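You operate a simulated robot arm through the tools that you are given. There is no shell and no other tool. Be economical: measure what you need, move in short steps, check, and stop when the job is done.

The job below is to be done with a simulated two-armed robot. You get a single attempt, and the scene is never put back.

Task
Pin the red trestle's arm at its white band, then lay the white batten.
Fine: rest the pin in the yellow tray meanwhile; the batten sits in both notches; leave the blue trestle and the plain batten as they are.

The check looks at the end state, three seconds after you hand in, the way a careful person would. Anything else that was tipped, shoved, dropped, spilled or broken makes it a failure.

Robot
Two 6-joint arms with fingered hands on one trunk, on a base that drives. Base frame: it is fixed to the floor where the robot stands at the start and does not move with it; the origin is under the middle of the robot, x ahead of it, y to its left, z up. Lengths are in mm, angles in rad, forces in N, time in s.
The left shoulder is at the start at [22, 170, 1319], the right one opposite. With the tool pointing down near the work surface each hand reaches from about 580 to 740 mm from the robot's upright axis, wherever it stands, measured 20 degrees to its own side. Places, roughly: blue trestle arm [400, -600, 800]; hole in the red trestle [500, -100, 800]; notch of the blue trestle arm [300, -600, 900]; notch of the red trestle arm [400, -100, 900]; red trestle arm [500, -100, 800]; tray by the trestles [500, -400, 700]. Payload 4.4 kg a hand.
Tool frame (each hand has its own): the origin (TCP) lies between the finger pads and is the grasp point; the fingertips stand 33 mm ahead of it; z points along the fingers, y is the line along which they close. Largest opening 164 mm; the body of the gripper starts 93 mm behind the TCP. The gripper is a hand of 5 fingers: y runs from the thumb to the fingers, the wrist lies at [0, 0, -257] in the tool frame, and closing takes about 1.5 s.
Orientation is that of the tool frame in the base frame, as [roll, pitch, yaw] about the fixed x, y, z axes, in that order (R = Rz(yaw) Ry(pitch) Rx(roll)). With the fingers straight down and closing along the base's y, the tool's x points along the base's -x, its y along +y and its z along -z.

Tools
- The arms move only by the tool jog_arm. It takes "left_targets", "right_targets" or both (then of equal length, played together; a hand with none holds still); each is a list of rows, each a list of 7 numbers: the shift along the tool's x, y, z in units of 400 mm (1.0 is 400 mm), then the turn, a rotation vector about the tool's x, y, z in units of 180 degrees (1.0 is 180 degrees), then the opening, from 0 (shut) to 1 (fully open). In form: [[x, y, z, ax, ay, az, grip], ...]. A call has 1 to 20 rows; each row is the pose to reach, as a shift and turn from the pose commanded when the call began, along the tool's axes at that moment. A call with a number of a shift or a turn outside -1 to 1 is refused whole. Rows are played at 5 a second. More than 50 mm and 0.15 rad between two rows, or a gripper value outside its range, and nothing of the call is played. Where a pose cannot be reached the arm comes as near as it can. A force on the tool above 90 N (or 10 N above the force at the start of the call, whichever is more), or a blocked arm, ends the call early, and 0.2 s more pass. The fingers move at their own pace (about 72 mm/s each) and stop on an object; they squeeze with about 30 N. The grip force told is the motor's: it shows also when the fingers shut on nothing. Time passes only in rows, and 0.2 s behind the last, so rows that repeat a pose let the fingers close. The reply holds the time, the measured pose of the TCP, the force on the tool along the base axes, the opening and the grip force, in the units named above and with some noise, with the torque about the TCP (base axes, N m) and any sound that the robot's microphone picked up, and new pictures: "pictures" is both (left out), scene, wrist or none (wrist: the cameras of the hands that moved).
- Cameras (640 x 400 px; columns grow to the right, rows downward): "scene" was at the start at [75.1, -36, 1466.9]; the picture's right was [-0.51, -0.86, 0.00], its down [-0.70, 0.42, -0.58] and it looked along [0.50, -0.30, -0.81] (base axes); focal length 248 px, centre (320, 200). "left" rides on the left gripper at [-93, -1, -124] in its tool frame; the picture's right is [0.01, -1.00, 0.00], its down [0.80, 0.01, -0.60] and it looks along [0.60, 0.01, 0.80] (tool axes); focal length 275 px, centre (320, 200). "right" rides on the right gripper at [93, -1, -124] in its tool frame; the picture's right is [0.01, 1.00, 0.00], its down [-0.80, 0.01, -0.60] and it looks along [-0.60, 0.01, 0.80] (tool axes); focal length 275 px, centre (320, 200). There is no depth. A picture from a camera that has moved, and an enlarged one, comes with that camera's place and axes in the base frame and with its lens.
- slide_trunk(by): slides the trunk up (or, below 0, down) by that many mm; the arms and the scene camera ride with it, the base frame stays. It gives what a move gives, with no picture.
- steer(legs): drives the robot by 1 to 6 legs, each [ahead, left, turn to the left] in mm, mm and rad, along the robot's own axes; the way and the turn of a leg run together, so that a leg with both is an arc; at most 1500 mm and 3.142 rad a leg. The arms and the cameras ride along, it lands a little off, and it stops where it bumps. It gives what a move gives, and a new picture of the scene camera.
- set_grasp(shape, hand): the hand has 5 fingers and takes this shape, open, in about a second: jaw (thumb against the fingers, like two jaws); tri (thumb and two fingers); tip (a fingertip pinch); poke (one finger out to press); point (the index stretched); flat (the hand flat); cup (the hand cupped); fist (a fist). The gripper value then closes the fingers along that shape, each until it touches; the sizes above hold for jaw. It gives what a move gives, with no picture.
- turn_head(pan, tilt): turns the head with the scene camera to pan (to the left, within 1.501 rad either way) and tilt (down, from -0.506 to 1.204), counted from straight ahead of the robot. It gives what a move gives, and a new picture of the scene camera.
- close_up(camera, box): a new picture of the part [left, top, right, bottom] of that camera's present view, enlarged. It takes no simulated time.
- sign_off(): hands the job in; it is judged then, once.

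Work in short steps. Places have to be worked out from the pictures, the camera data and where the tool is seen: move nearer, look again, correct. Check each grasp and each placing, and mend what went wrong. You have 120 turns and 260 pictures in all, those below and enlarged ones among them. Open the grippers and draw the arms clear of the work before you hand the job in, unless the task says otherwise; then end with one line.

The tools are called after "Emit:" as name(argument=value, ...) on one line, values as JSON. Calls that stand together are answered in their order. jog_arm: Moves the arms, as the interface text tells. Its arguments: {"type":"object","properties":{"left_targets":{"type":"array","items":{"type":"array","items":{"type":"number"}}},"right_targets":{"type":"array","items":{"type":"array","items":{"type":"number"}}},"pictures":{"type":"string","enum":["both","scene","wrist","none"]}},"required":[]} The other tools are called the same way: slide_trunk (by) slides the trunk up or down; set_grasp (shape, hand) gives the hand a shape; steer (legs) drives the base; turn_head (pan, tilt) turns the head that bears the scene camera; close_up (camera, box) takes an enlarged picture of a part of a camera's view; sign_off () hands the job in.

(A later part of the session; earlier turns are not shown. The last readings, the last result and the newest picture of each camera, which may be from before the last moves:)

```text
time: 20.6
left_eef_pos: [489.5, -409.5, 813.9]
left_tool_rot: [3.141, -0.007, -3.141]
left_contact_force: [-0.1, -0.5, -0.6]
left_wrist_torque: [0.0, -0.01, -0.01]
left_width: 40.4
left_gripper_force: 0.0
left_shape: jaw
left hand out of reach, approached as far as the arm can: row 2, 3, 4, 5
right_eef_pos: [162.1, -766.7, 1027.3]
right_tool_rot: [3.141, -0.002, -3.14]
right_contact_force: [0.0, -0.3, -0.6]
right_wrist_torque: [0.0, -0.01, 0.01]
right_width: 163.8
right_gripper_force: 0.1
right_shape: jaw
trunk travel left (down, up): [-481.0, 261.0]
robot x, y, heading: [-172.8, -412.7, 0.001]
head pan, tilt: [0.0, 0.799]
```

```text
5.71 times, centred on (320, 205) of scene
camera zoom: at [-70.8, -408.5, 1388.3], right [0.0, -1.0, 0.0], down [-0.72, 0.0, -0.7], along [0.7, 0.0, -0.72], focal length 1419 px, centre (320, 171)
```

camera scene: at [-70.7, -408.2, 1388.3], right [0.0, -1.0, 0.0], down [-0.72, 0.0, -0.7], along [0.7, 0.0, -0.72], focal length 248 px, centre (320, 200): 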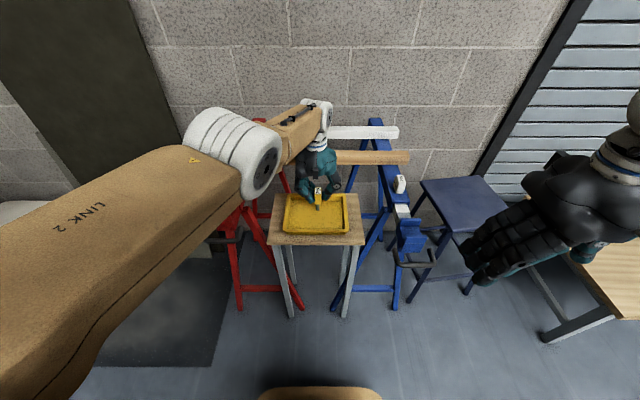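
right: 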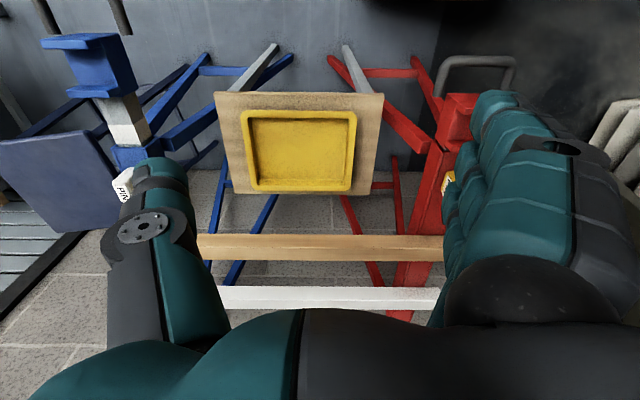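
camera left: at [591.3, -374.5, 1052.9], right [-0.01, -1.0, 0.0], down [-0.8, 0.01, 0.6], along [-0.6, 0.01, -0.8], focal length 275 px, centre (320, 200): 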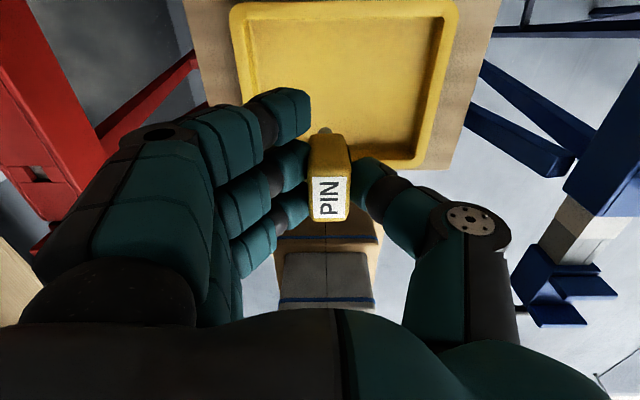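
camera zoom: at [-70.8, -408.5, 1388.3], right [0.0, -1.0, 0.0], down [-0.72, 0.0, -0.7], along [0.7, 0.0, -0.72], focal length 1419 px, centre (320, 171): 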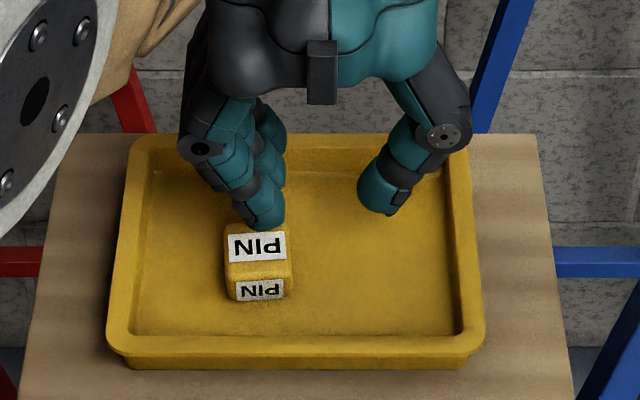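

The pin has toppled and lies in the tray. I raise the hand clear, straight up, and look at how it lies.

Emit:
jog_arm(left_targets=[[-0.02, 0.02, -0.06, 0, 0, 0, 0.3], [-0.04, 0.04, -0.14, 0, 0, 0, 0.5], [-0.06, 0.06, -0.24, 0, 0, 0, 0.6], [-0.06, 0.06, -0.3, 0, 0, 0, 0.6]], pictures="wrist")

Emit:
close_up(camera="scene", box=[280, 170, 360, 240])

Emit:
close_up(camera="left", box=[200, 0, 440, 200])

```text
time: 21.6
left_eef_pos: [519.5, -385.8, 930.4]
left_tool_rot: [3.14, -0.011, 3.141]
left_contact_force: [0.1, -0.1, -0.7]
left_wrist_torque: [-0.04, 0.01, 0.02]
left_width: 97.5
left_gripper_force: 0.1
left_shape: jaw
left hand out of reach, approached as far as the arm can: row 4
right_eef_pos: [162.7, -767.6, 1029.0]
right_tool_rot: [3.141, 0.001, -3.14]
right_contact_force: [-0.4, 0.1, -0.1]
right_wrist_torque: [0.01, -0.01, 0.03]
right_width: 163.8
right_gripper_force: 0.0
right_shape: jaw
trunk travel left (down, up): [-481.0, 261.0]
robot x, y, heading: [-169.8, -410.4, -0.002]
head pan, tilt: [0.0, 0.799]
camera left: at [612.2, -388.5, 1053.4], right [-0.01, -1.0, 0.0], down [-0.79, 0.01, 0.61], along [-0.61, 0.01, -0.79], focal length 275 px, centre (320, 200)
```

left: 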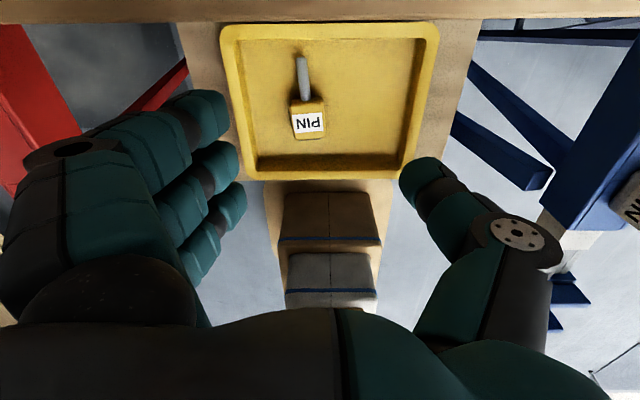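

```text
5.71 times, centred on (320, 205) of scene
camera zoom: at [-71.0, -408.6, 1388.3], right [0.0, -1.0, 0.0], down [-0.72, 0.0, -0.7], along [0.7, 0.0, -0.72], focal length 1419 px, centre (320, 171)
```

zoom: 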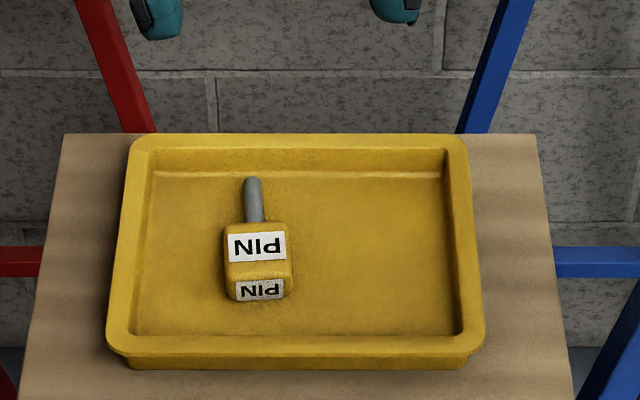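

```text
2.00 times, centred on (320, 100) of left
camera zoom: at [612.2, -388.5, 1053.4], right [-0.01, -1.0, 0.0], down [-0.79, 0.01, 0.61], along [-0.61, 0.01, -0.79], focal length 551 px, centre (320, 400)
```

zoom: 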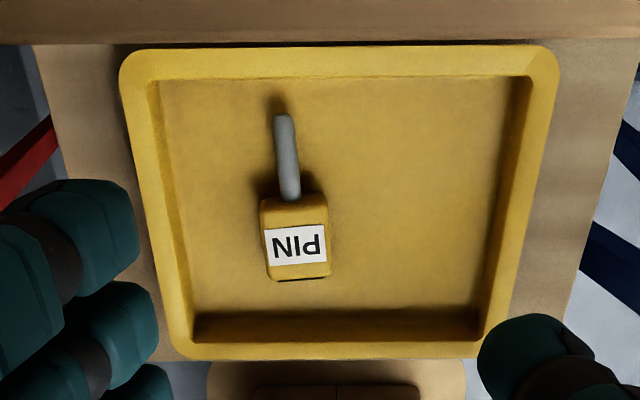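

The pin rests in the tray, shaft toward +x, knob toward me. Now the arm: handle bar estimated at (318,-146,~835). I raise the trunk back and drive back so the left hand can reach the handle with room to pull.

Emit:
slide_trunk(by=90)

Emit:
steer(legs=[[-192, 30, 0]])

Emit:
turn_head(pan=0.3, tilt=0.7)

```text
time: 22.9
left_eef_pos: [521.0, -386.1, 1027.8]
left_tool_rot: [3.14, 0.001, -3.138]
left_contact_force: [0.0, -0.7, 0.6]
left_wrist_torque: [0.02, 0.02, -0.04]
left_width: 97.3
left_gripper_force: 0.0
left_shape: jaw
right_eef_pos: [162.8, -766.1, 1117.8]
right_tool_rot: [3.139, 0.0, -3.141]
right_contact_force: [-0.2, 0.8, 0.3]
right_wrist_torque: [0.01, 0.07, 0.02]
right_width: 163.8
right_gripper_force: 0.0
right_shape: jaw
trunk travel left (down, up): [-571.0, 171.0]
robot x, y, heading: [-168.3, -412.5, 0.004]
head pan, tilt: [0.0, 0.799]
```

```text
time: 24.5
left_eef_pos: [327.3, -355.3, 1029.4]
left_tool_rot: [3.139, 0.004, -3.137]
left_contact_force: [-0.5, 0.2, 0.4]
left_wrist_torque: [-0.01, -0.03, 0.03]
left_width: 97.4
left_gripper_force: 0.0
left_shape: jaw
right_eef_pos: [-29.1, -735.9, 1117.8]
right_tool_rot: [-3.141, 0.001, -3.138]
right_contact_force: [-0.4, 0.7, 0.1]
right_wrist_torque: [0.0, -0.05, 0.02]
right_width: 164.0
right_gripper_force: 0.1
right_shape: jaw
trunk travel left (down, up): [-571.0, 171.0]
robot x, y, heading: [-360.6, -382.0, 0.005]
head pan, tilt: [0.0, 0.799]
camera scene: at [-270.1, -378.2, 1478.6], right [0.0, -1.0, 0.0], down [-0.72, 0.0, -0.7], along [0.7, 0.0, -0.72], focal length 248 px, centre (320, 200)
```

scene: 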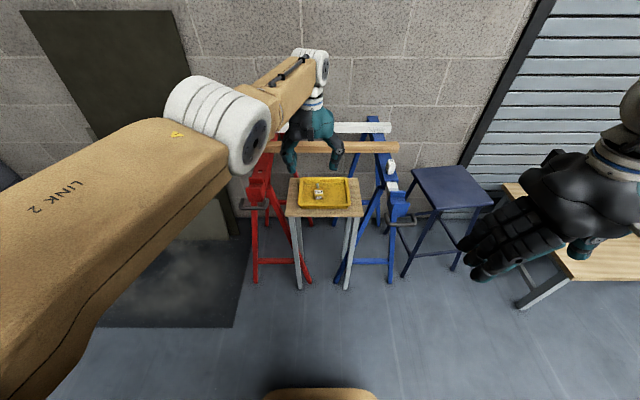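

```text
time: 25.3
left_eef_pos: [330.4, -355.0, 1027.7]
left_tool_rot: [3.141, 0.002, -3.136]
left_contact_force: [0.7, -0.3, -0.2]
left_wrist_torque: [0.0, 0.01, -0.03]
left_width: 97.6
left_gripper_force: 0.1
left_shape: jaw
right_eef_pos: [-27.8, -736.6, 1118.6]
right_tool_rot: [3.141, -0.001, -3.139]
right_contact_force: [0.2, -0.5, -0.8]
right_wrist_torque: [-0.05, -0.01, 0.01]
right_width: 163.9
right_gripper_force: 0.1
right_shape: jaw
trunk travel left (down, up): [-571.0, 171.0]
robot x, y, heading: [-361.5, -379.9, 0.001]
head pan, tilt: [0.3, 0.7]
camera scene: at [-267.9, -353.5, 1486.7], right [0.3, -0.95, 0.0], down [-0.62, -0.19, -0.76], along [0.73, 0.23, -0.64], focal length 248 px, centre (320, 200)
```

scene: 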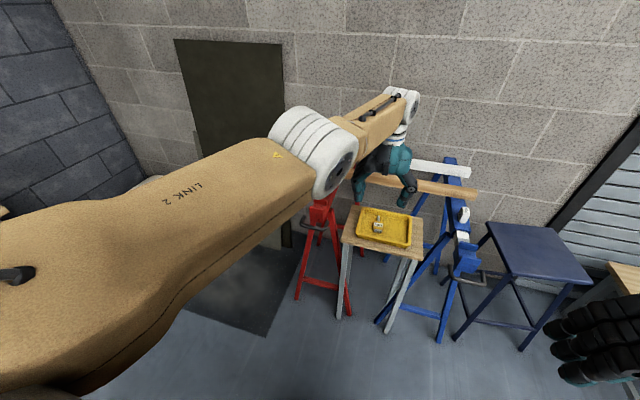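

I swing the left hand over the handle while yawing it +90°, so the thumb will go inside the handle loop (+x side) and the fingers outside.

Emit:
jog_arm(left_targets=[[0, 0.06, 0, 0, 0, -0.042, 0.6], [0, 0.12, 0, 0, 0, -0.084, 0.6], [0, 0.18, 0, 0, 0, -0.126, 0.6], [0, 0.24, 0, 0, 0, -0.168, 0.6], [0, 0.3, 0, 0, 0, -0.21, 0.6], [0, 0.36, 0, 0, 0, -0.252, 0.6], [0, 0.42, 0, 0, 0, -0.294, 0.6], [0, 0.48, 0, 0, 0, -0.336, 0.6], [0, 0.51, 0, 0, 0, -0.378, 0.6], [0, 0.51, 0, 0, 0, -0.42, 0.6], [0, 0.51, 0, 0, 0, -0.46, 0.6], [0, 0.51, 0, 0, 0, -0.5, 0.6], [0, 0.51, 0, 0, 0, -0.5, 0.6]])

```text
time: 28.1
left_eef_pos: [358.1, -104.9, 1024.6]
left_tool_rot: [-3.135, -0.027, -1.637]
left_contact_force: [-0.3, -0.2, -0.1]
left_wrist_torque: [0.03, -0.02, -0.01]
left_width: 97.9
left_gripper_force: 0.1
left_shape: jaw
left hand out of reach, approached as far as the arm can: row 1, 2, 3, 4, 5, 6, 7, 8, 9, 10, 11, 12, 13
right_eef_pos: [-29.2, -738.0, 1117.1]
right_tool_rot: [3.137, 0.0, -3.138]
right_contact_force: [0.3, -0.7, -0.5]
right_wrist_torque: [0.05, -0.01, 0.03]
right_width: 164.0
right_gripper_force: 0.1
right_shape: jaw
trunk travel left (down, up): [-571.0, 171.0]
robot x, y, heading: [-363.6, -377.3, 0.007]
head pan, tilt: [0.3, 0.7]
camera scene: at [-268.4, -355.2, 1486.8], right [0.3, -0.95, 0.0], down [-0.62, -0.19, -0.77], along [0.73, 0.23, -0.64], focal length 248 px, centre (320, 200)
camera left: at [364.8, -9.3, 1145.9], right [1.0, -0.08, 0.01], down [-0.06, -0.78, 0.62], along [-0.04, -0.62, -0.78], focal length 275 px, centre (320, 200)
```

scene: 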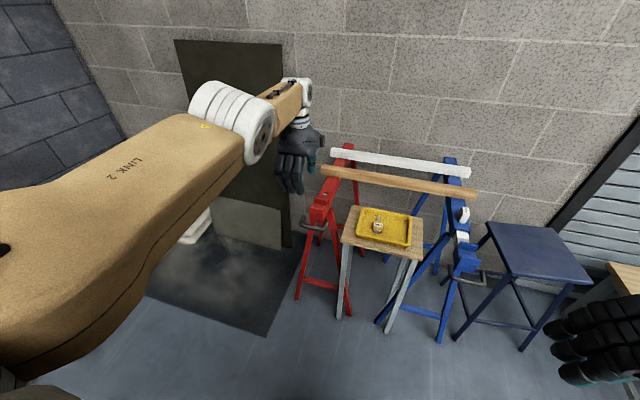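
left: 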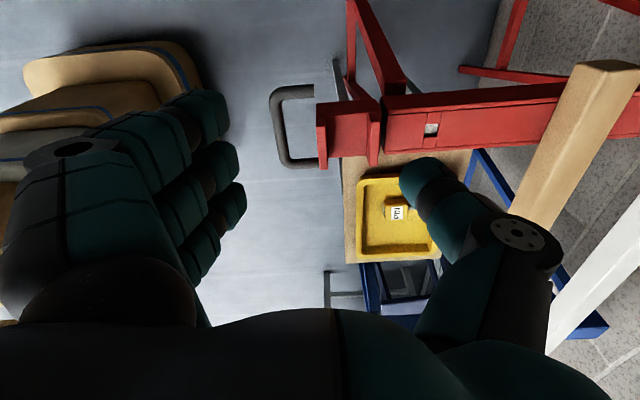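

Hand is above the handle; the U block is clear in the wrist view. Gripping the block's front ridge (thumb in the notch, fingers in front) looks the most positive hold; I zoom to locate it.

Emit:
close_up(camera="left", box=[260, 70, 460, 190])

Emit:
close_up(camera="scene", box=[280, 160, 360, 250])

```text
3.20 times, centred on (360, 130) of left
camera zoom: at [364.8, -9.3, 1145.9], right [1.0, -0.08, 0.01], down [-0.06, -0.78, 0.62], along [-0.04, -0.62, -0.78], focal length 881 px, centre (192, 424)
```

zoom: 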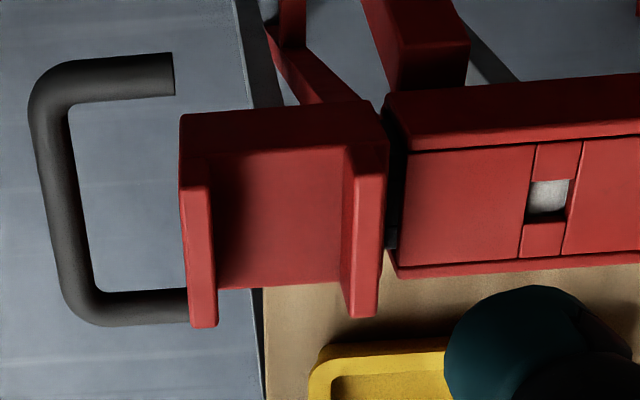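

```text
4.44 times, centred on (320, 205) of scene
camera zoom: at [-268.4, -355.2, 1486.8], right [0.3, -0.95, 0.0], down [-0.62, -0.19, -0.77], along [0.73, 0.23, -0.64], focal length 1104 px, centre (320, 178)
```

zoom: 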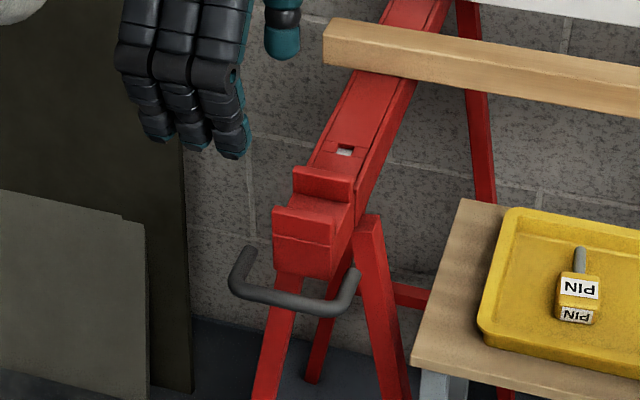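

Estimates: front ridge x 353–364, top z≈887, notch floor z≈861, y centre -146. I move to above the ridge at z≈960 with the opening at about 40 mm.

Emit:
jog_arm(left_targets=[[0.035, -0.002, 0.055, 0, 0, -0.01, 0.4], [0.07, -0.005, 0.11, 0, 0, -0.02, 0.3], [0.1025, -0.007, 0.1625, 0, 0, -0.021, 0.25], [0.1025, -0.007, 0.1625, 0, 0, -0.021, 0.25]])

Emit:
close_up(camera="scene", box=[270, 130, 370, 250])

```text
time: 29.1
left_eef_pos: [353.2, -105.7, 981.0]
left_tool_rot: [-3.133, -0.057, -1.624]
left_contact_force: [-0.4, -0.3, 0.8]
left_wrist_torque: [0.02, 0.0, 0.04]
left_width: 41.4
left_gripper_force: 0.1
left_shape: jaw
left hand out of reach, approached as far as the arm can: row 1, 2, 3, 4
right_eef_pos: [-28.7, -736.6, 1117.7]
right_tool_rot: [3.141, 0.001, -3.136]
right_contact_force: [0.3, -0.8, -0.2]
right_wrist_torque: [-0.07, -0.01, 0.04]
right_width: 163.8
right_gripper_force: 0.1
right_shape: jaw
trunk travel left (down, up): [-571.0, 171.0]
robot x, y, heading: [-362.1, -381.5, 0.004]
head pan, tilt: [0.3, 0.7]
camera scene: at [-268.7, -353.1, 1486.8], right [0.3, -0.95, 0.0], down [-0.61, -0.19, -0.76], along [0.73, 0.23, -0.64], focal length 248 px, centre (320, 200)
camera left: at [358.4, -6.2, 1100.0], right [1.0, -0.06, 0.01], down [-0.06, -0.76, 0.64], along [-0.03, -0.64, -0.77], focal length 275 px, centre (320, 200)
```

scene: 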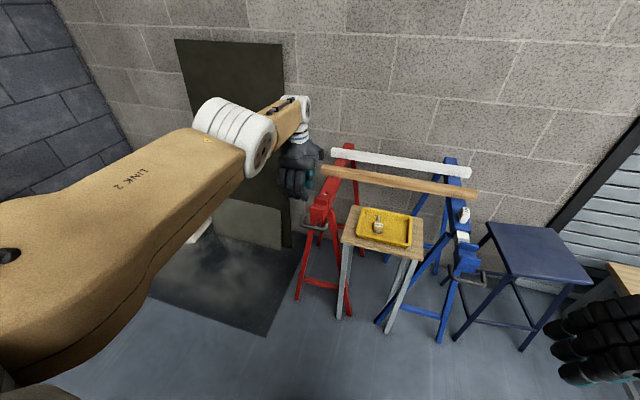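
left: 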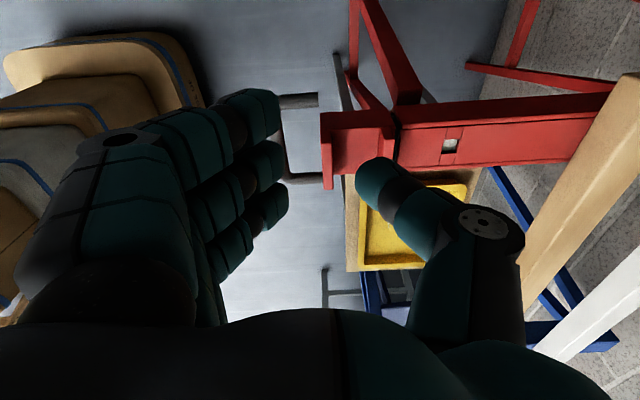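

```text
3.33 times, centred on (320, 190) of scene
camera zoom: at [-268.7, -353.1, 1486.8], right [0.3, -0.95, 0.0], down [-0.61, -0.19, -0.76], along [0.73, 0.23, -0.64], focal length 828 px, centre (320, 233)
```

zoom: 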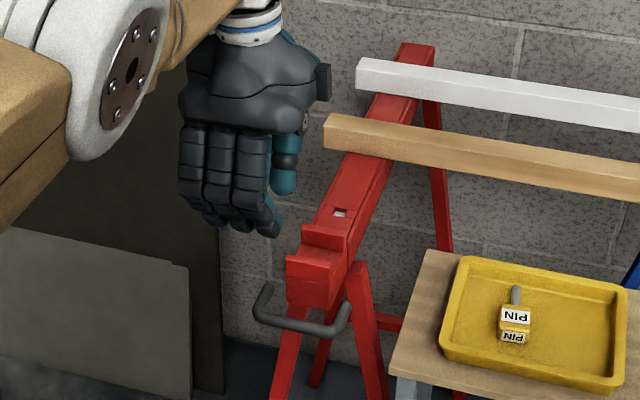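

The arm is stuck 40 mm short in y, so I strafe the base 40 mm right instead.

Emit:
steer(legs=[[5, -42, 0]])

Emit:
jog_arm(left_targets=[[0, 0, 0.05, 0, 0, 0, 0.25], [0, 0, 0.1, 0, 0, 0, 0.25], [0, 0, 0.1, 0, 0, 0, 0.25]])

Emit:
close_up(camera="scene", box=[270, 130, 370, 250])

```text
time: 30.0
left_eef_pos: [359.8, -149.8, 982.1]
left_tool_rot: [-3.134, -0.055, -1.625]
left_contact_force: [0.9, -1.4, 1.0]
left_wrist_torque: [0.12, 0.01, -0.04]
left_width: 41.4
left_gripper_force: 0.0
left_shape: jaw
right_eef_pos: [-23.6, -781.8, 1117.4]
right_tool_rot: [3.137, 0.001, -3.137]
right_contact_force: [0.5, -1.0, 0.3]
right_wrist_torque: [0.05, 0.0, 0.02]
right_width: 163.7
right_gripper_force: 0.1
right_shape: jaw
trunk travel left (down, up): [-571.0, 171.0]
robot x, y, heading: [-356.7, -424.5, 0.003]
head pan, tilt: [0.3, 0.7]
camera scene: at [-262.8, -398.9, 1486.8], right [0.3, -0.95, 0.0], down [-0.62, -0.19, -0.76], along [0.73, 0.23, -0.64], focal length 248 px, centre (320, 200)
```

scene: 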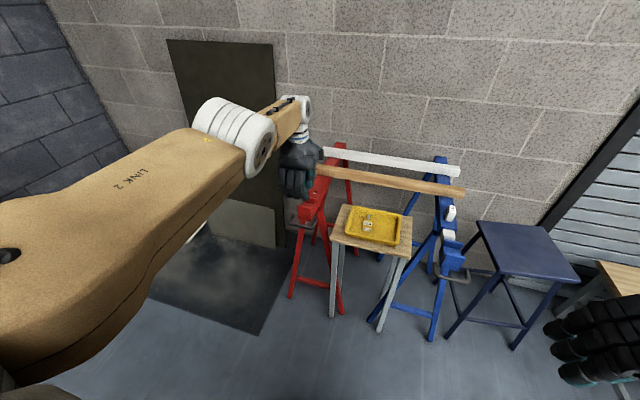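

```text
time: 30.8
left_eef_pos: [354.5, -149.4, 944.3]
left_tool_rot: [-3.129, -0.057, -1.626]
left_contact_force: [-0.6, 0.4, 1.1]
left_wrist_torque: [-0.05, -0.01, -0.02]
left_width: 41.3
left_gripper_force: 0.1
left_shape: jaw
left hand out of reach, approached as far as the arm can: row 1, 2, 3
right_eef_pos: [-22.7, -778.6, 1118.0]
right_tool_rot: [-3.141, -0.001, -3.138]
right_contact_force: [-0.3, -0.4, 0.0]
right_wrist_torque: [0.0, 0.01, -0.01]
right_width: 164.0
right_gripper_force: 0.2
right_shape: jaw
trunk travel left (down, up): [-571.0, 171.0]
robot x, y, heading: [-357.3, -421.4, 0.006]
head pan, tilt: [0.3, 0.7]
camera scene: at [-263.4, -395.4, 1486.8], right [0.3, -0.95, 0.0], down [-0.61, -0.19, -0.76], along [0.73, 0.23, -0.64], focal length 248 px, centre (320, 200)
camera left: at [358.0, -50.5, 1061.5], right [1.0, -0.07, 0.01], down [-0.06, -0.76, 0.64], along [-0.03, -0.64, -0.77], focal length 275 px, centre (320, 200)
```

scene: 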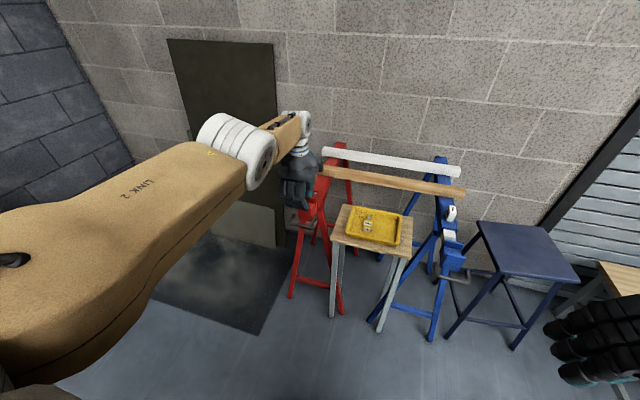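
left: 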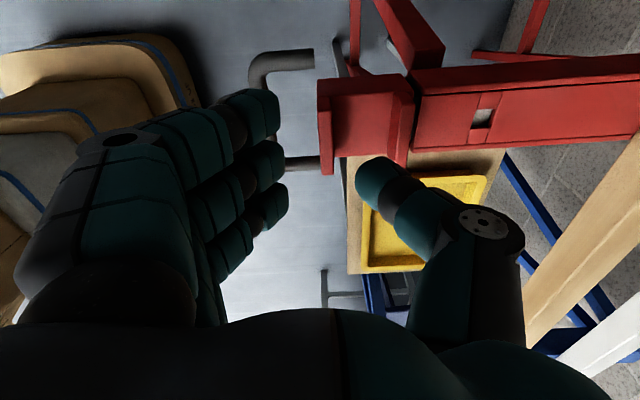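

```text
3.33 times, centred on (320, 190) of scene
camera zoom: at [-263.4, -395.4, 1486.8], right [0.3, -0.95, 0.0], down [-0.61, -0.19, -0.76], along [0.73, 0.23, -0.64], focal length 828 px, centre (320, 233)
```

zoom: 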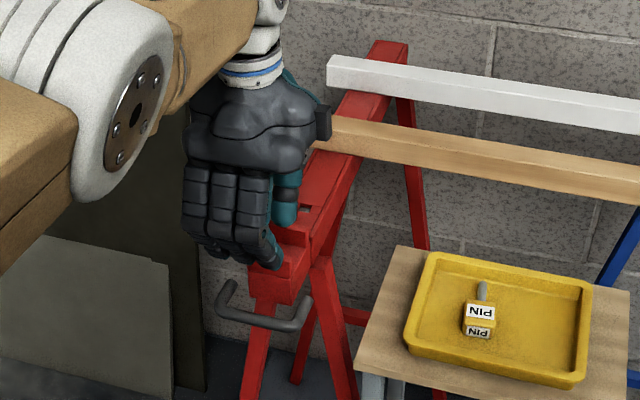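

The ridge lies at x≈351–362, nearly between thumb and fingers. I shift +x 8 mm and +y 5 mm and descend to just above the notch floor.

Emit:
jog_arm(left_targets=[[-0.005, -0.015, 0.04, 0, 0, 0, 0.25], [-0.01, -0.02, 0.08, 0, 0, 0, 0.25], [-0.0125, -0.022, 0.115, 0, 0, 0, 0.25], [-0.0125, -0.022, 0.115, 0, 0, 0, 0.25]])

Emit:
close_up(camera="scene", box=[270, 130, 370, 250])

```text
time: 31.8
left_eef_pos: [346.3, -146.9, 905.0]
left_tool_rot: [-3.129, -0.055, -1.624]
left_contact_force: [0.4, -1.0, 0.6]
left_wrist_torque: [0.03, 0.01, 0.01]
left_width: 41.4
left_gripper_force: 0.1
left_shape: jaw
left hand out of reach, approached as far as the arm can: row 1, 2, 3, 4
right_eef_pos: [-22.9, -778.3, 1118.2]
right_tool_rot: [-3.141, 0.001, -3.139]
right_contact_force: [0.2, 0.4, -0.9]
right_wrist_torque: [0.01, 0.02, 0.05]
right_width: 163.9
right_gripper_force: 0.1
right_shape: jaw
trunk travel left (down, up): [-571.0, 171.0]
robot x, y, heading: [-358.5, -417.7, 0.004]
head pan, tilt: [0.3, 0.7]
camera scene: at [-263.2, -396.3, 1486.8], right [0.3, -0.95, 0.0], down [-0.62, -0.19, -0.76], along [0.73, 0.23, -0.64], focal length 248 px, centre (320, 200)
camera left: at [349.8, -48.5, 1023.0], right [1.0, -0.07, 0.01], down [-0.06, -0.76, 0.64], along [-0.03, -0.64, -0.77], focal length 275 px, centre (320, 200)
```

scene: 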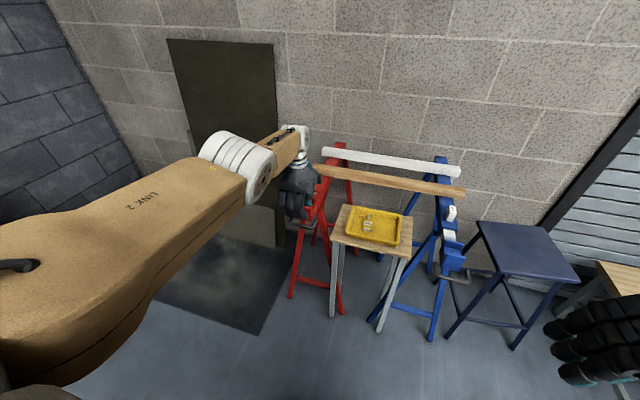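
left: 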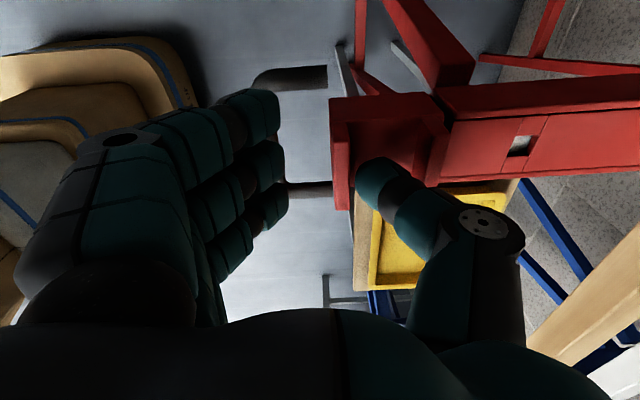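

```text
3.33 times, centred on (320, 190) of scene
camera zoom: at [-263.2, -396.3, 1486.8], right [0.3, -0.95, 0.0], down [-0.62, -0.19, -0.76], along [0.73, 0.23, -0.64], focal length 828 px, centre (320, 233)
```

zoom: 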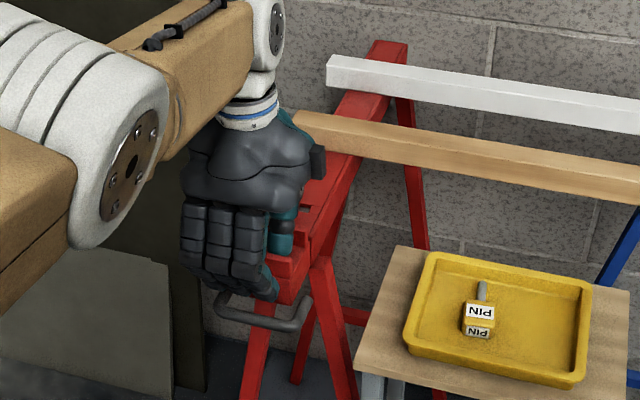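

The thumb tip sits inside the notch just behind the front ridge and the fingers are in front. I close.

Emit:
jog_arm(left_targets=[[0, 0, 0, 0, 0, 0, 0.1], [0, 0, 0, 0, 0, 0, 0], [0, 0, 0, 0, 0, 0, 0], [0, 0, 0, 0, 0, 0, 0], [0, 0, 0, 0, 0, 0, 0]], pictures="wrist")

Emit:
close_up(camera="scene", box=[270, 130, 370, 250])

```text
time: 33.0
left_eef_pos: [346.9, -147.7, 904.6]
left_tool_rot: [-3.131, -0.056, -1.626]
left_contact_force: [5.8, -0.3, -1.2]
left_wrist_torque: [-0.05, 0.0, 0.25]
left_width: 4.9
left_gripper_force: 29.6
left_shape: jaw
right_eef_pos: [-22.7, -778.8, 1117.8]
right_tool_rot: [3.139, -0.002, -3.137]
right_contact_force: [-0.3, -0.7, 0.3]
right_wrist_torque: [-0.02, 0.03, 0.03]
right_width: 163.6
right_gripper_force: 0.1
right_shape: jaw
trunk travel left (down, up): [-571.0, 171.0]
robot x, y, heading: [-360.7, -422.6, -0.002]
head pan, tilt: [0.3, 0.7]
camera left: at [350.3, -48.7, 1022.8], right [1.0, -0.07, 0.01], down [-0.06, -0.76, 0.64], along [-0.03, -0.64, -0.77], focal length 275 px, centre (320, 200)
```

left: 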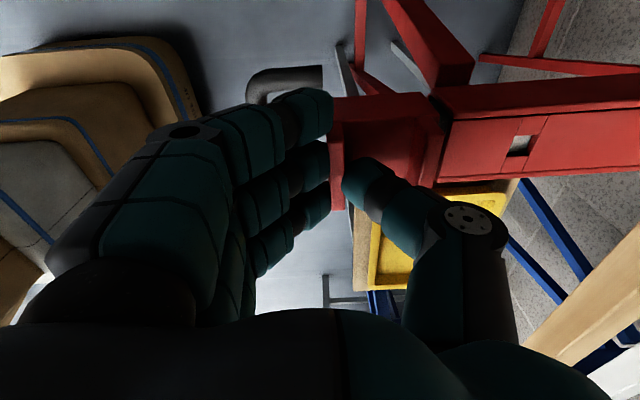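

```text
3.33 times, centred on (320, 190) of scene
camera zoom: at [-262.5, -396.6, 1486.7], right [0.3, -0.95, 0.0], down [-0.62, -0.19, -0.76], along [0.73, 0.23, -0.64], focal length 828 px, centre (320, 233)
```

zoom: 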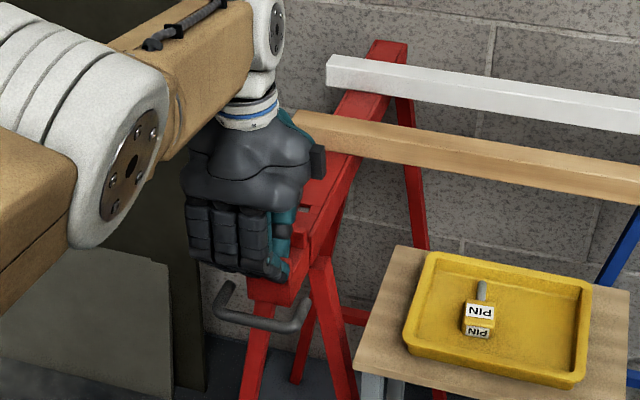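

The ridge is gripped. I pull 20 mm in -x and check force and movement.

Emit:
jog_arm(left_targets=[[0, 0.0125, 0, 0, 0, 0, 0], [0, 0.025, 0, 0, 0, 0, 0], [0, 0.0375, 0, 0, 0, 0, 0], [0, 0.05, 0, 0, 0, 0, 0], [0, 0.05, 0, 0, 0, 0, 0]], pictures="wrist")

```text
time: 34.2
left_eef_pos: [342.9, -146.3, 905.1]
left_tool_rot: [-3.129, -0.056, -1.625]
left_contact_force: [4.6, -5.9, 18.0]
left_wrist_torque: [-0.11, -0.19, 0.26]
left_width: 5.2
left_gripper_force: 29.8
left_shape: jaw
left hand out of reach, approached as far as the arm can: row 2, 3, 4, 5
right_eef_pos: [-24.8, -780.0, 1117.4]
right_tool_rot: [3.14, 0.0, -3.137]
right_contact_force: [-0.1, 0.0, 0.7]
right_wrist_torque: [0.01, 0.02, 0.01]
right_width: 163.8
right_gripper_force: 0.1
right_shape: jaw
trunk travel left (down, up): [-571.0, 171.0]
robot x, y, heading: [-357.2, -421.7, 0.001]
head pan, tilt: [0.3, 0.7]
camera left: at [347.0, -48.7, 1022.2], right [1.0, -0.07, 0.01], down [-0.06, -0.76, 0.64], along [-0.03, -0.64, -0.77], focal length 275 px, centre (320, 200)
```

left: 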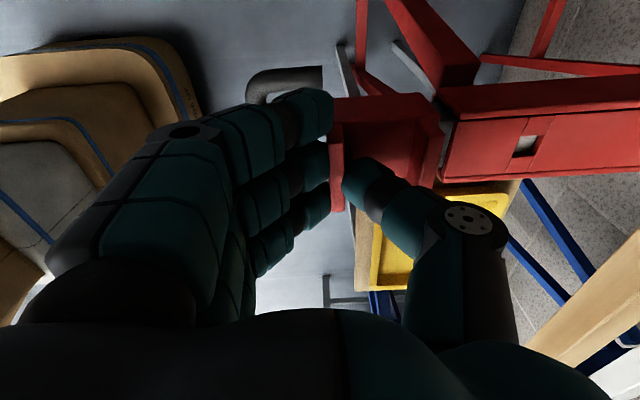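

The arm slides easily (about 5 N) but my own reach limits the pull; I use the base to back up 35 mm while holding.

Emit:
steer(legs=[[-35, 0, 0]])

Emit:
close_up(camera="left", box=[240, 60, 640, 240])

```text
time: 35.0
left_eef_pos: [303.5, -147.5, 904.2]
left_tool_rot: [-3.131, -0.056, -1.623]
left_contact_force: [-0.2, -6.3, 17.6]
left_wrist_torque: [-0.06, -0.16, 0.31]
left_width: 5.9
left_gripper_force: 30.2
left_shape: jaw
right_eef_pos: [-63.0, -780.1, 1118.1]
right_tool_rot: [3.139, 0.003, -3.141]
right_contact_force: [-0.7, 1.1, 0.2]
right_wrist_torque: [-0.01, -0.1, -0.01]
right_width: 163.7
right_gripper_force: 0.0
right_shape: jaw
trunk travel left (down, up): [-571.0, 171.0]
robot x, y, heading: [-390.2, -421.7, 0.003]
head pan, tilt: [0.3, 0.7]
camera scene: at [-303.7, -398.1, 1487.1], right [0.3, -0.95, 0.0], down [-0.61, -0.19, -0.77], along [0.73, 0.23, -0.64], focal length 248 px, centre (320, 200)
```

scene: 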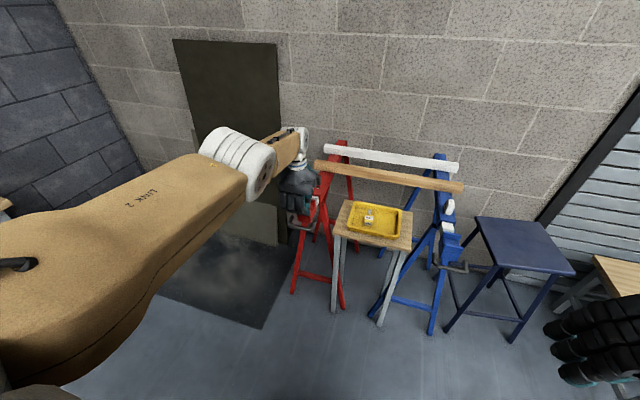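

```text
1.60 times, centred on (440, 150) of left
camera zoom: at [308.1, -48.7, 1022.0], right [1.0, -0.07, 0.01], down [-0.06, -0.76, 0.64], along [-0.03, -0.64, -0.77], focal length 440 px, centre (128, 280)
```

zoom: 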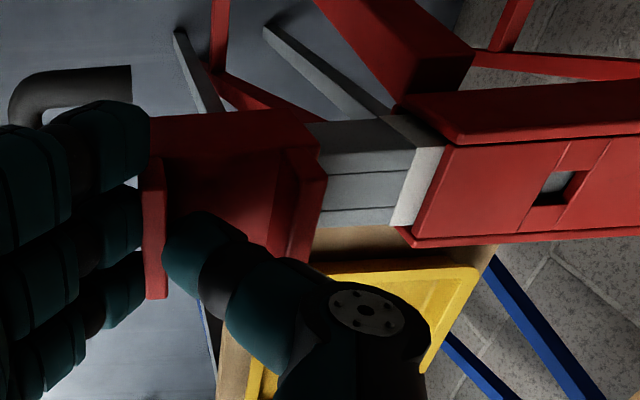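

The grey section is out and the white band begins at the sleeve mouth. I pull another 25 mm.

Emit:
steer(legs=[[-24, 0, 0]])

Emit:
close_up(camera="left", box=[240, 60, 640, 240])

Emit:
close_up(camera="scene", box=[400, 170, 500, 290])

```text
time: 35.8
left_eef_pos: [280.1, -147.5, 903.9]
left_tool_rot: [-3.133, -0.056, -1.624]
left_contact_force: [-2.8, -1.9, 15.2]
left_wrist_torque: [0.05, -0.13, 0.39]
left_width: 5.7
left_gripper_force: 30.2
left_shape: jaw
right_eef_pos: [-86.0, -780.8, 1119.0]
right_tool_rot: [3.141, 0.002, -3.141]
right_contact_force: [-1.6, 0.0, 0.2]
right_wrist_torque: [-0.03, -0.05, -0.04]
right_width: 163.9
right_gripper_force: 0.1
right_shape: jaw
trunk travel left (down, up): [-571.0, 171.0]
robot x, y, heading: [-415.8, -421.6, 0.003]
head pan, tilt: [0.3, 0.7]
camera scene: at [-326.7, -397.9, 1487.1], right [0.3, -0.95, 0.0], down [-0.61, -0.19, -0.77], along [0.73, 0.23, -0.64], focal length 248 px, centre (320, 200)
```

scene: 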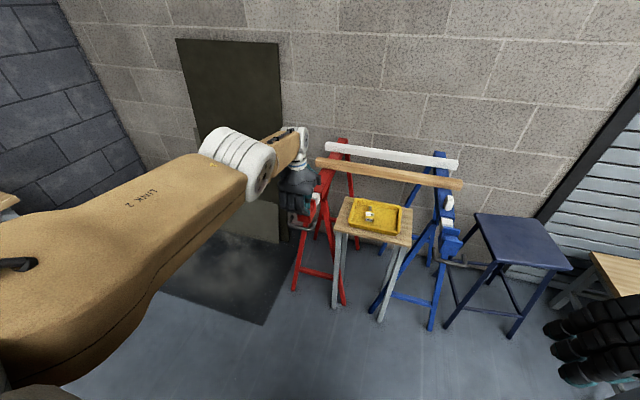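

```text
1.60 times, centred on (440, 150) of left
camera zoom: at [285.0, -48.8, 1021.9], right [1.0, -0.07, 0.01], down [-0.06, -0.76, 0.64], along [-0.03, -0.64, -0.77], focal length 440 px, centre (128, 280)
```

zoom: 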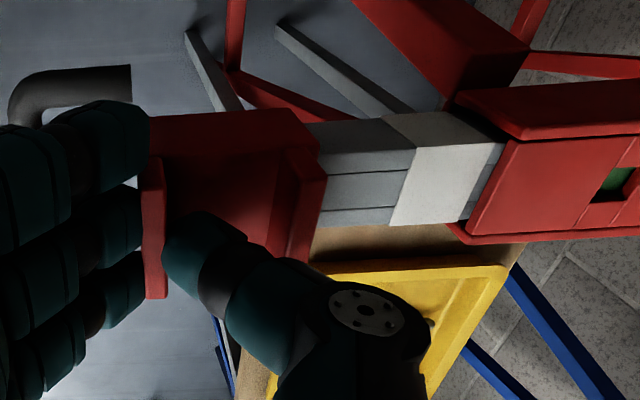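

```text
3.33 times, centred on (450, 230) of scene
camera zoom: at [-326.7, -397.9, 1487.1], right [0.3, -0.95, 0.0], down [-0.61, -0.19, -0.77], along [0.73, 0.23, -0.64], focal length 828 px, centre (-113, 100)
```

zoom: 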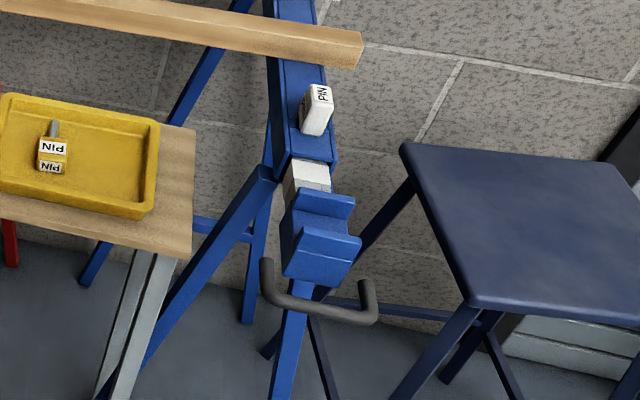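

The band is out with a small grey gap, as on blue, and something green shows in the slot. I zoom on the slot.

Emit:
close_up(camera="left", box=[560, 110, 640, 210])

Emit:
close_up(camera="scene", box=[270, 130, 370, 250])

Emit:
close_up(camera="scene", box=[305, 175, 345, 225])

```text
4.00 times, centred on (600, 160) of left
camera zoom: at [285.0, -48.8, 1021.9], right [1.0, -0.07, 0.01], down [-0.06, -0.76, 0.64], along [-0.03, -0.64, -0.77], focal length 1101 px, centre (-800, 360)
```

zoom: 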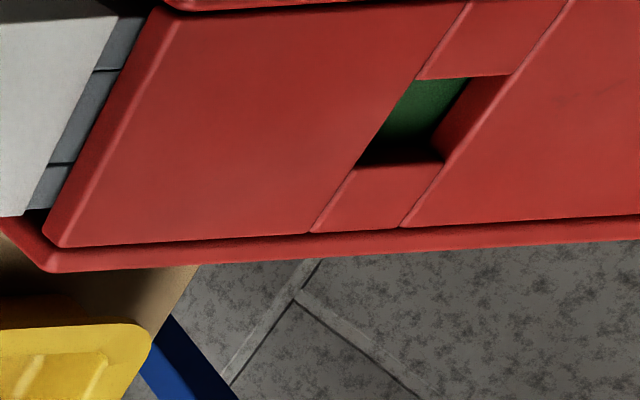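

```text
3.33 times, centred on (320, 190) of scene
camera zoom: at [-326.7, -397.9, 1487.1], right [0.3, -0.95, 0.0], down [-0.61, -0.19, -0.77], along [0.73, 0.23, -0.64], focal length 828 px, centre (320, 233)
```

zoom: 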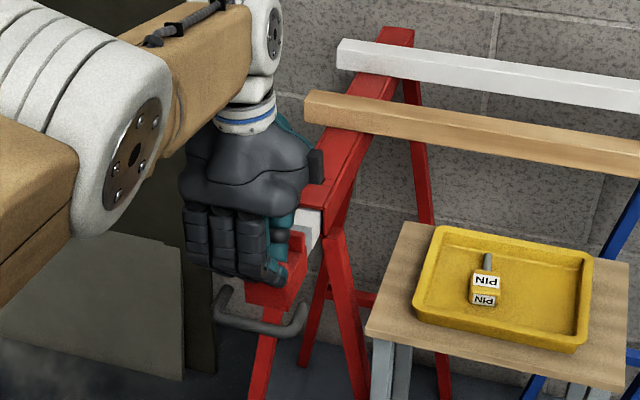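

```text
8.00 times, centred on (325, 200) of scene
camera zoom: at [-326.7, -397.9, 1487.1], right [0.3, -0.95, 0.0], down [-0.61, -0.19, -0.77], along [0.73, 0.23, -0.64], focal length 1987 px, centre (280, 200)
```

zoom: 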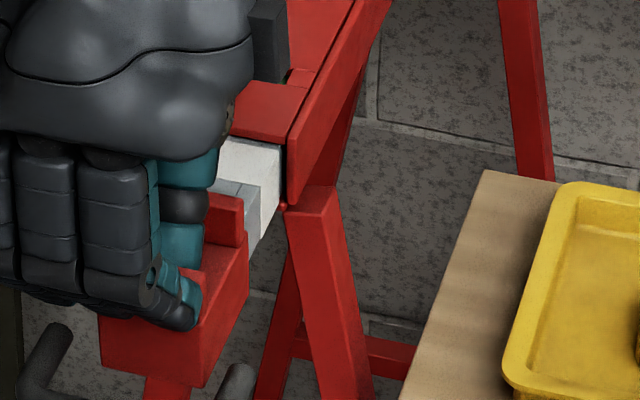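

The visible gap matches blue's (about 4 mm of grey behind the band), and the slot shows green. I release the ridge and raise the hand straight up.

Emit:
jog_arm(left_targets=[[0, 0, 0, 0, 0, 0, 0.1], [0, 0, 0, 0, 0, 0, 0.25], [0, 0, 0, 0, 0, 0, 0.25], [0, 0, -0.05, 0, 0, 0, 0.25], [0, 0, -0.12, 0, 0, 0, 0.25], [0, 0, -0.2, 0, 0, 0, 0.25], [0, 0, -0.25, 0, 0, 0, 0.25]])

```text
time: 37.4
left_eef_pos: [299.4, -140.6, 1002.0]
left_tool_rot: [-3.137, -0.058, -1.624]
left_contact_force: [-0.4, -0.2, -0.5]
left_wrist_torque: [-0.05, -0.02, 0.0]
left_width: 40.8
left_gripper_force: 0.0
left_shape: jaw
left hand out of reach, approached as far as the arm can: row 4, 5, 6, 7
right_eef_pos: [-83.2, -780.4, 1118.5]
right_tool_rot: [3.139, 0.0, -3.139]
right_contact_force: [0.4, -0.2, -0.9]
right_wrist_torque: [0.02, -0.01, 0.01]
right_width: 163.9
right_gripper_force: 0.0
right_shape: jaw
trunk travel left (down, up): [-571.0, 171.0]
robot x, y, heading: [-416.6, -421.8, -0.002]
head pan, tilt: [0.3, 0.7]
camera scene: at [-322.7, -396.6, 1486.8], right [0.3, -0.95, 0.0], down [-0.61, -0.19, -0.76], along [0.73, 0.23, -0.64], focal length 248 px, centre (320, 200)
camera left: at [305.7, -41.4, 1119.5], right [1.0, -0.07, 0.0], down [-0.05, -0.76, 0.64], along [-0.04, -0.64, -0.77], focal length 275 px, centre (320, 200)
```

scene: 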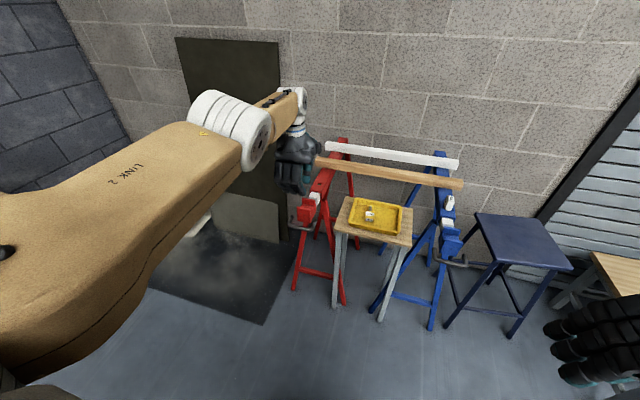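
left: 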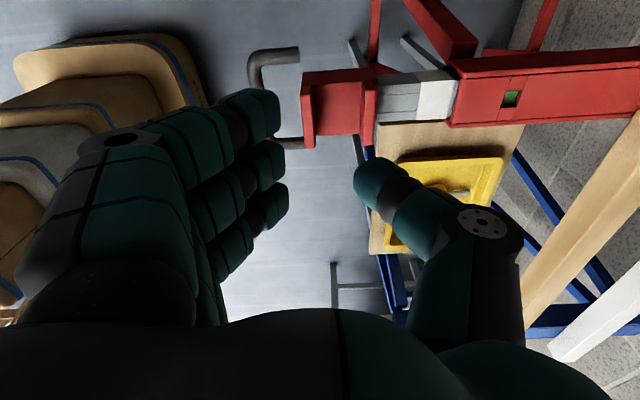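

The arm stayed put. I compare the slot, and red and blue bands, closely.

Emit:
close_up(camera="left", box=[440, 50, 560, 130])

Emit:
close_up(camera="scene", box=[285, 160, 345, 240])

Emit:
close_up(camera="scene", box=[420, 180, 480, 260])

```text
5.00 times, centred on (500, 90) of left
camera zoom: at [305.7, -41.4, 1119.5], right [1.0, -0.07, 0.0], down [-0.05, -0.76, 0.64], along [-0.04, -0.64, -0.77], focal length 1376 px, centre (-580, 750)
```

zoom: 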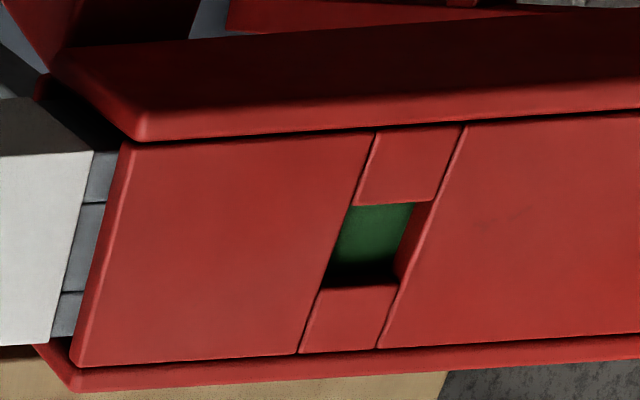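

```text
5.00 times, centred on (315, 200) of scene
camera zoom: at [-322.7, -396.6, 1486.8], right [0.3, -0.95, 0.0], down [-0.61, -0.19, -0.76], along [0.73, 0.23, -0.64], focal length 1242 px, centre (345, 200)
```

zoom: 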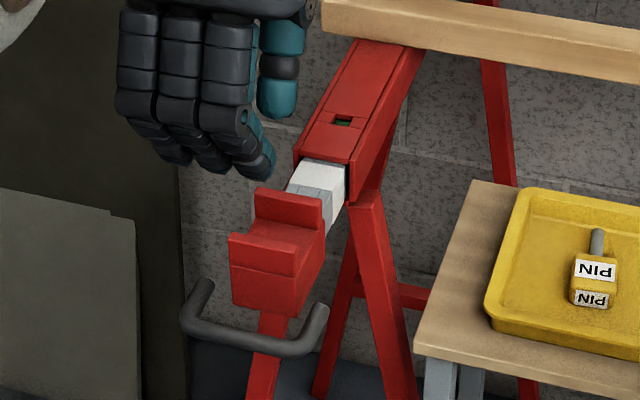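

```text
5.00 times, centred on (450, 220) of scene
camera zoom: at [-322.7, -396.6, 1486.8], right [0.3, -0.95, 0.0], down [-0.61, -0.19, -0.76], along [0.73, 0.23, -0.64], focal length 1242 px, centre (-330, 100)
```

zoom: 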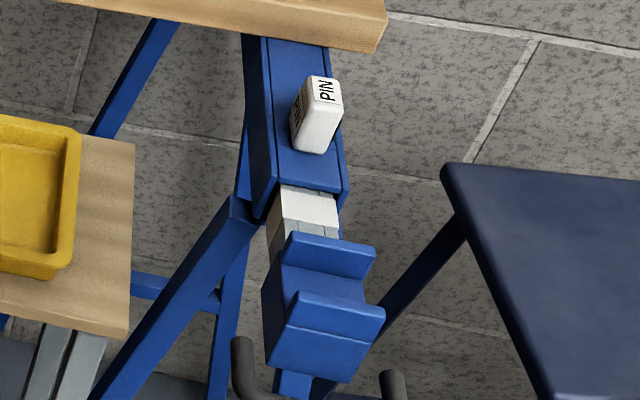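

Red's extension now matches blue's, with nothing grey of the arm blocking the slot. Next I regrasp the pin; I set the left hand to "tri" (fewer fingers) and look at it.

Emit:
set_grasp(shape="tri", hand="left")

Emit:
close_up(camera="left", box=[0, 0, 640, 400])

Emit:
close_up(camera="scene", box=[250, 80, 350, 220])

```text
time: 38.3
left_eef_pos: [300.5, -139.7, 1000.6]
left_tool_rot: [-3.139, -0.059, -1.624]
left_contact_force: [0.0, -0.3, -0.7]
left_wrist_torque: [-0.01, 0.02, 0.01]
left_width: 163.9
left_gripper_force: 0.0
left_shape: tri
right_eef_pos: [-83.4, -779.5, 1117.3]
right_tool_rot: [3.141, -0.001, -3.139]
right_contact_force: [-0.4, 0.5, 0.3]
right_wrist_torque: [0.0, -0.01, -0.01]
right_width: 164.0
right_gripper_force: 0.0
right_shape: jaw
trunk travel left (down, up): [-571.0, 171.0]
robot x, y, heading: [-415.7, -421.1, 0.002]
head pan, tilt: [0.3, 0.7]
```

```text
1.00 times, centred on (320, 200) of left (not enlarged: the box is as wide or as high as the picture)
camera zoom: at [305.9, -41.8, 1118.9], right [1.0, -0.07, 0.0], down [-0.05, -0.76, 0.64], along [-0.04, -0.64, -0.77], focal length 275 px, centre (320, 200)
```

zoom: 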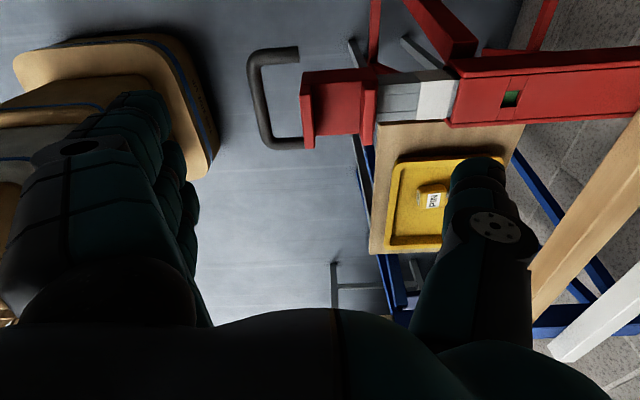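

```text
2.86 times, centred on (300, 150) of scene
camera zoom: at [-322.6, -396.7, 1486.8], right [0.3, -0.95, 0.0], down [-0.62, -0.19, -0.76], along [0.73, 0.23, -0.64], focal length 710 px, centre (377, 343)
```

zoom: 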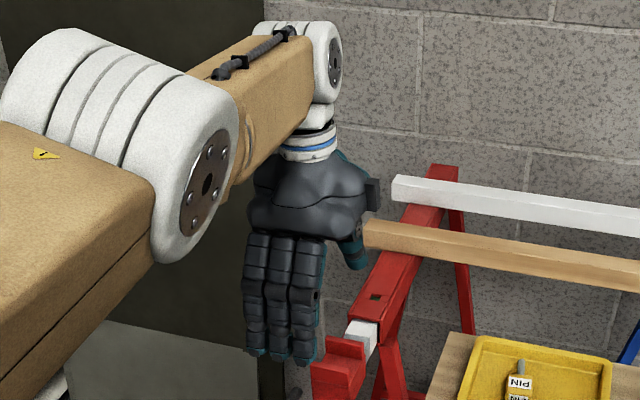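

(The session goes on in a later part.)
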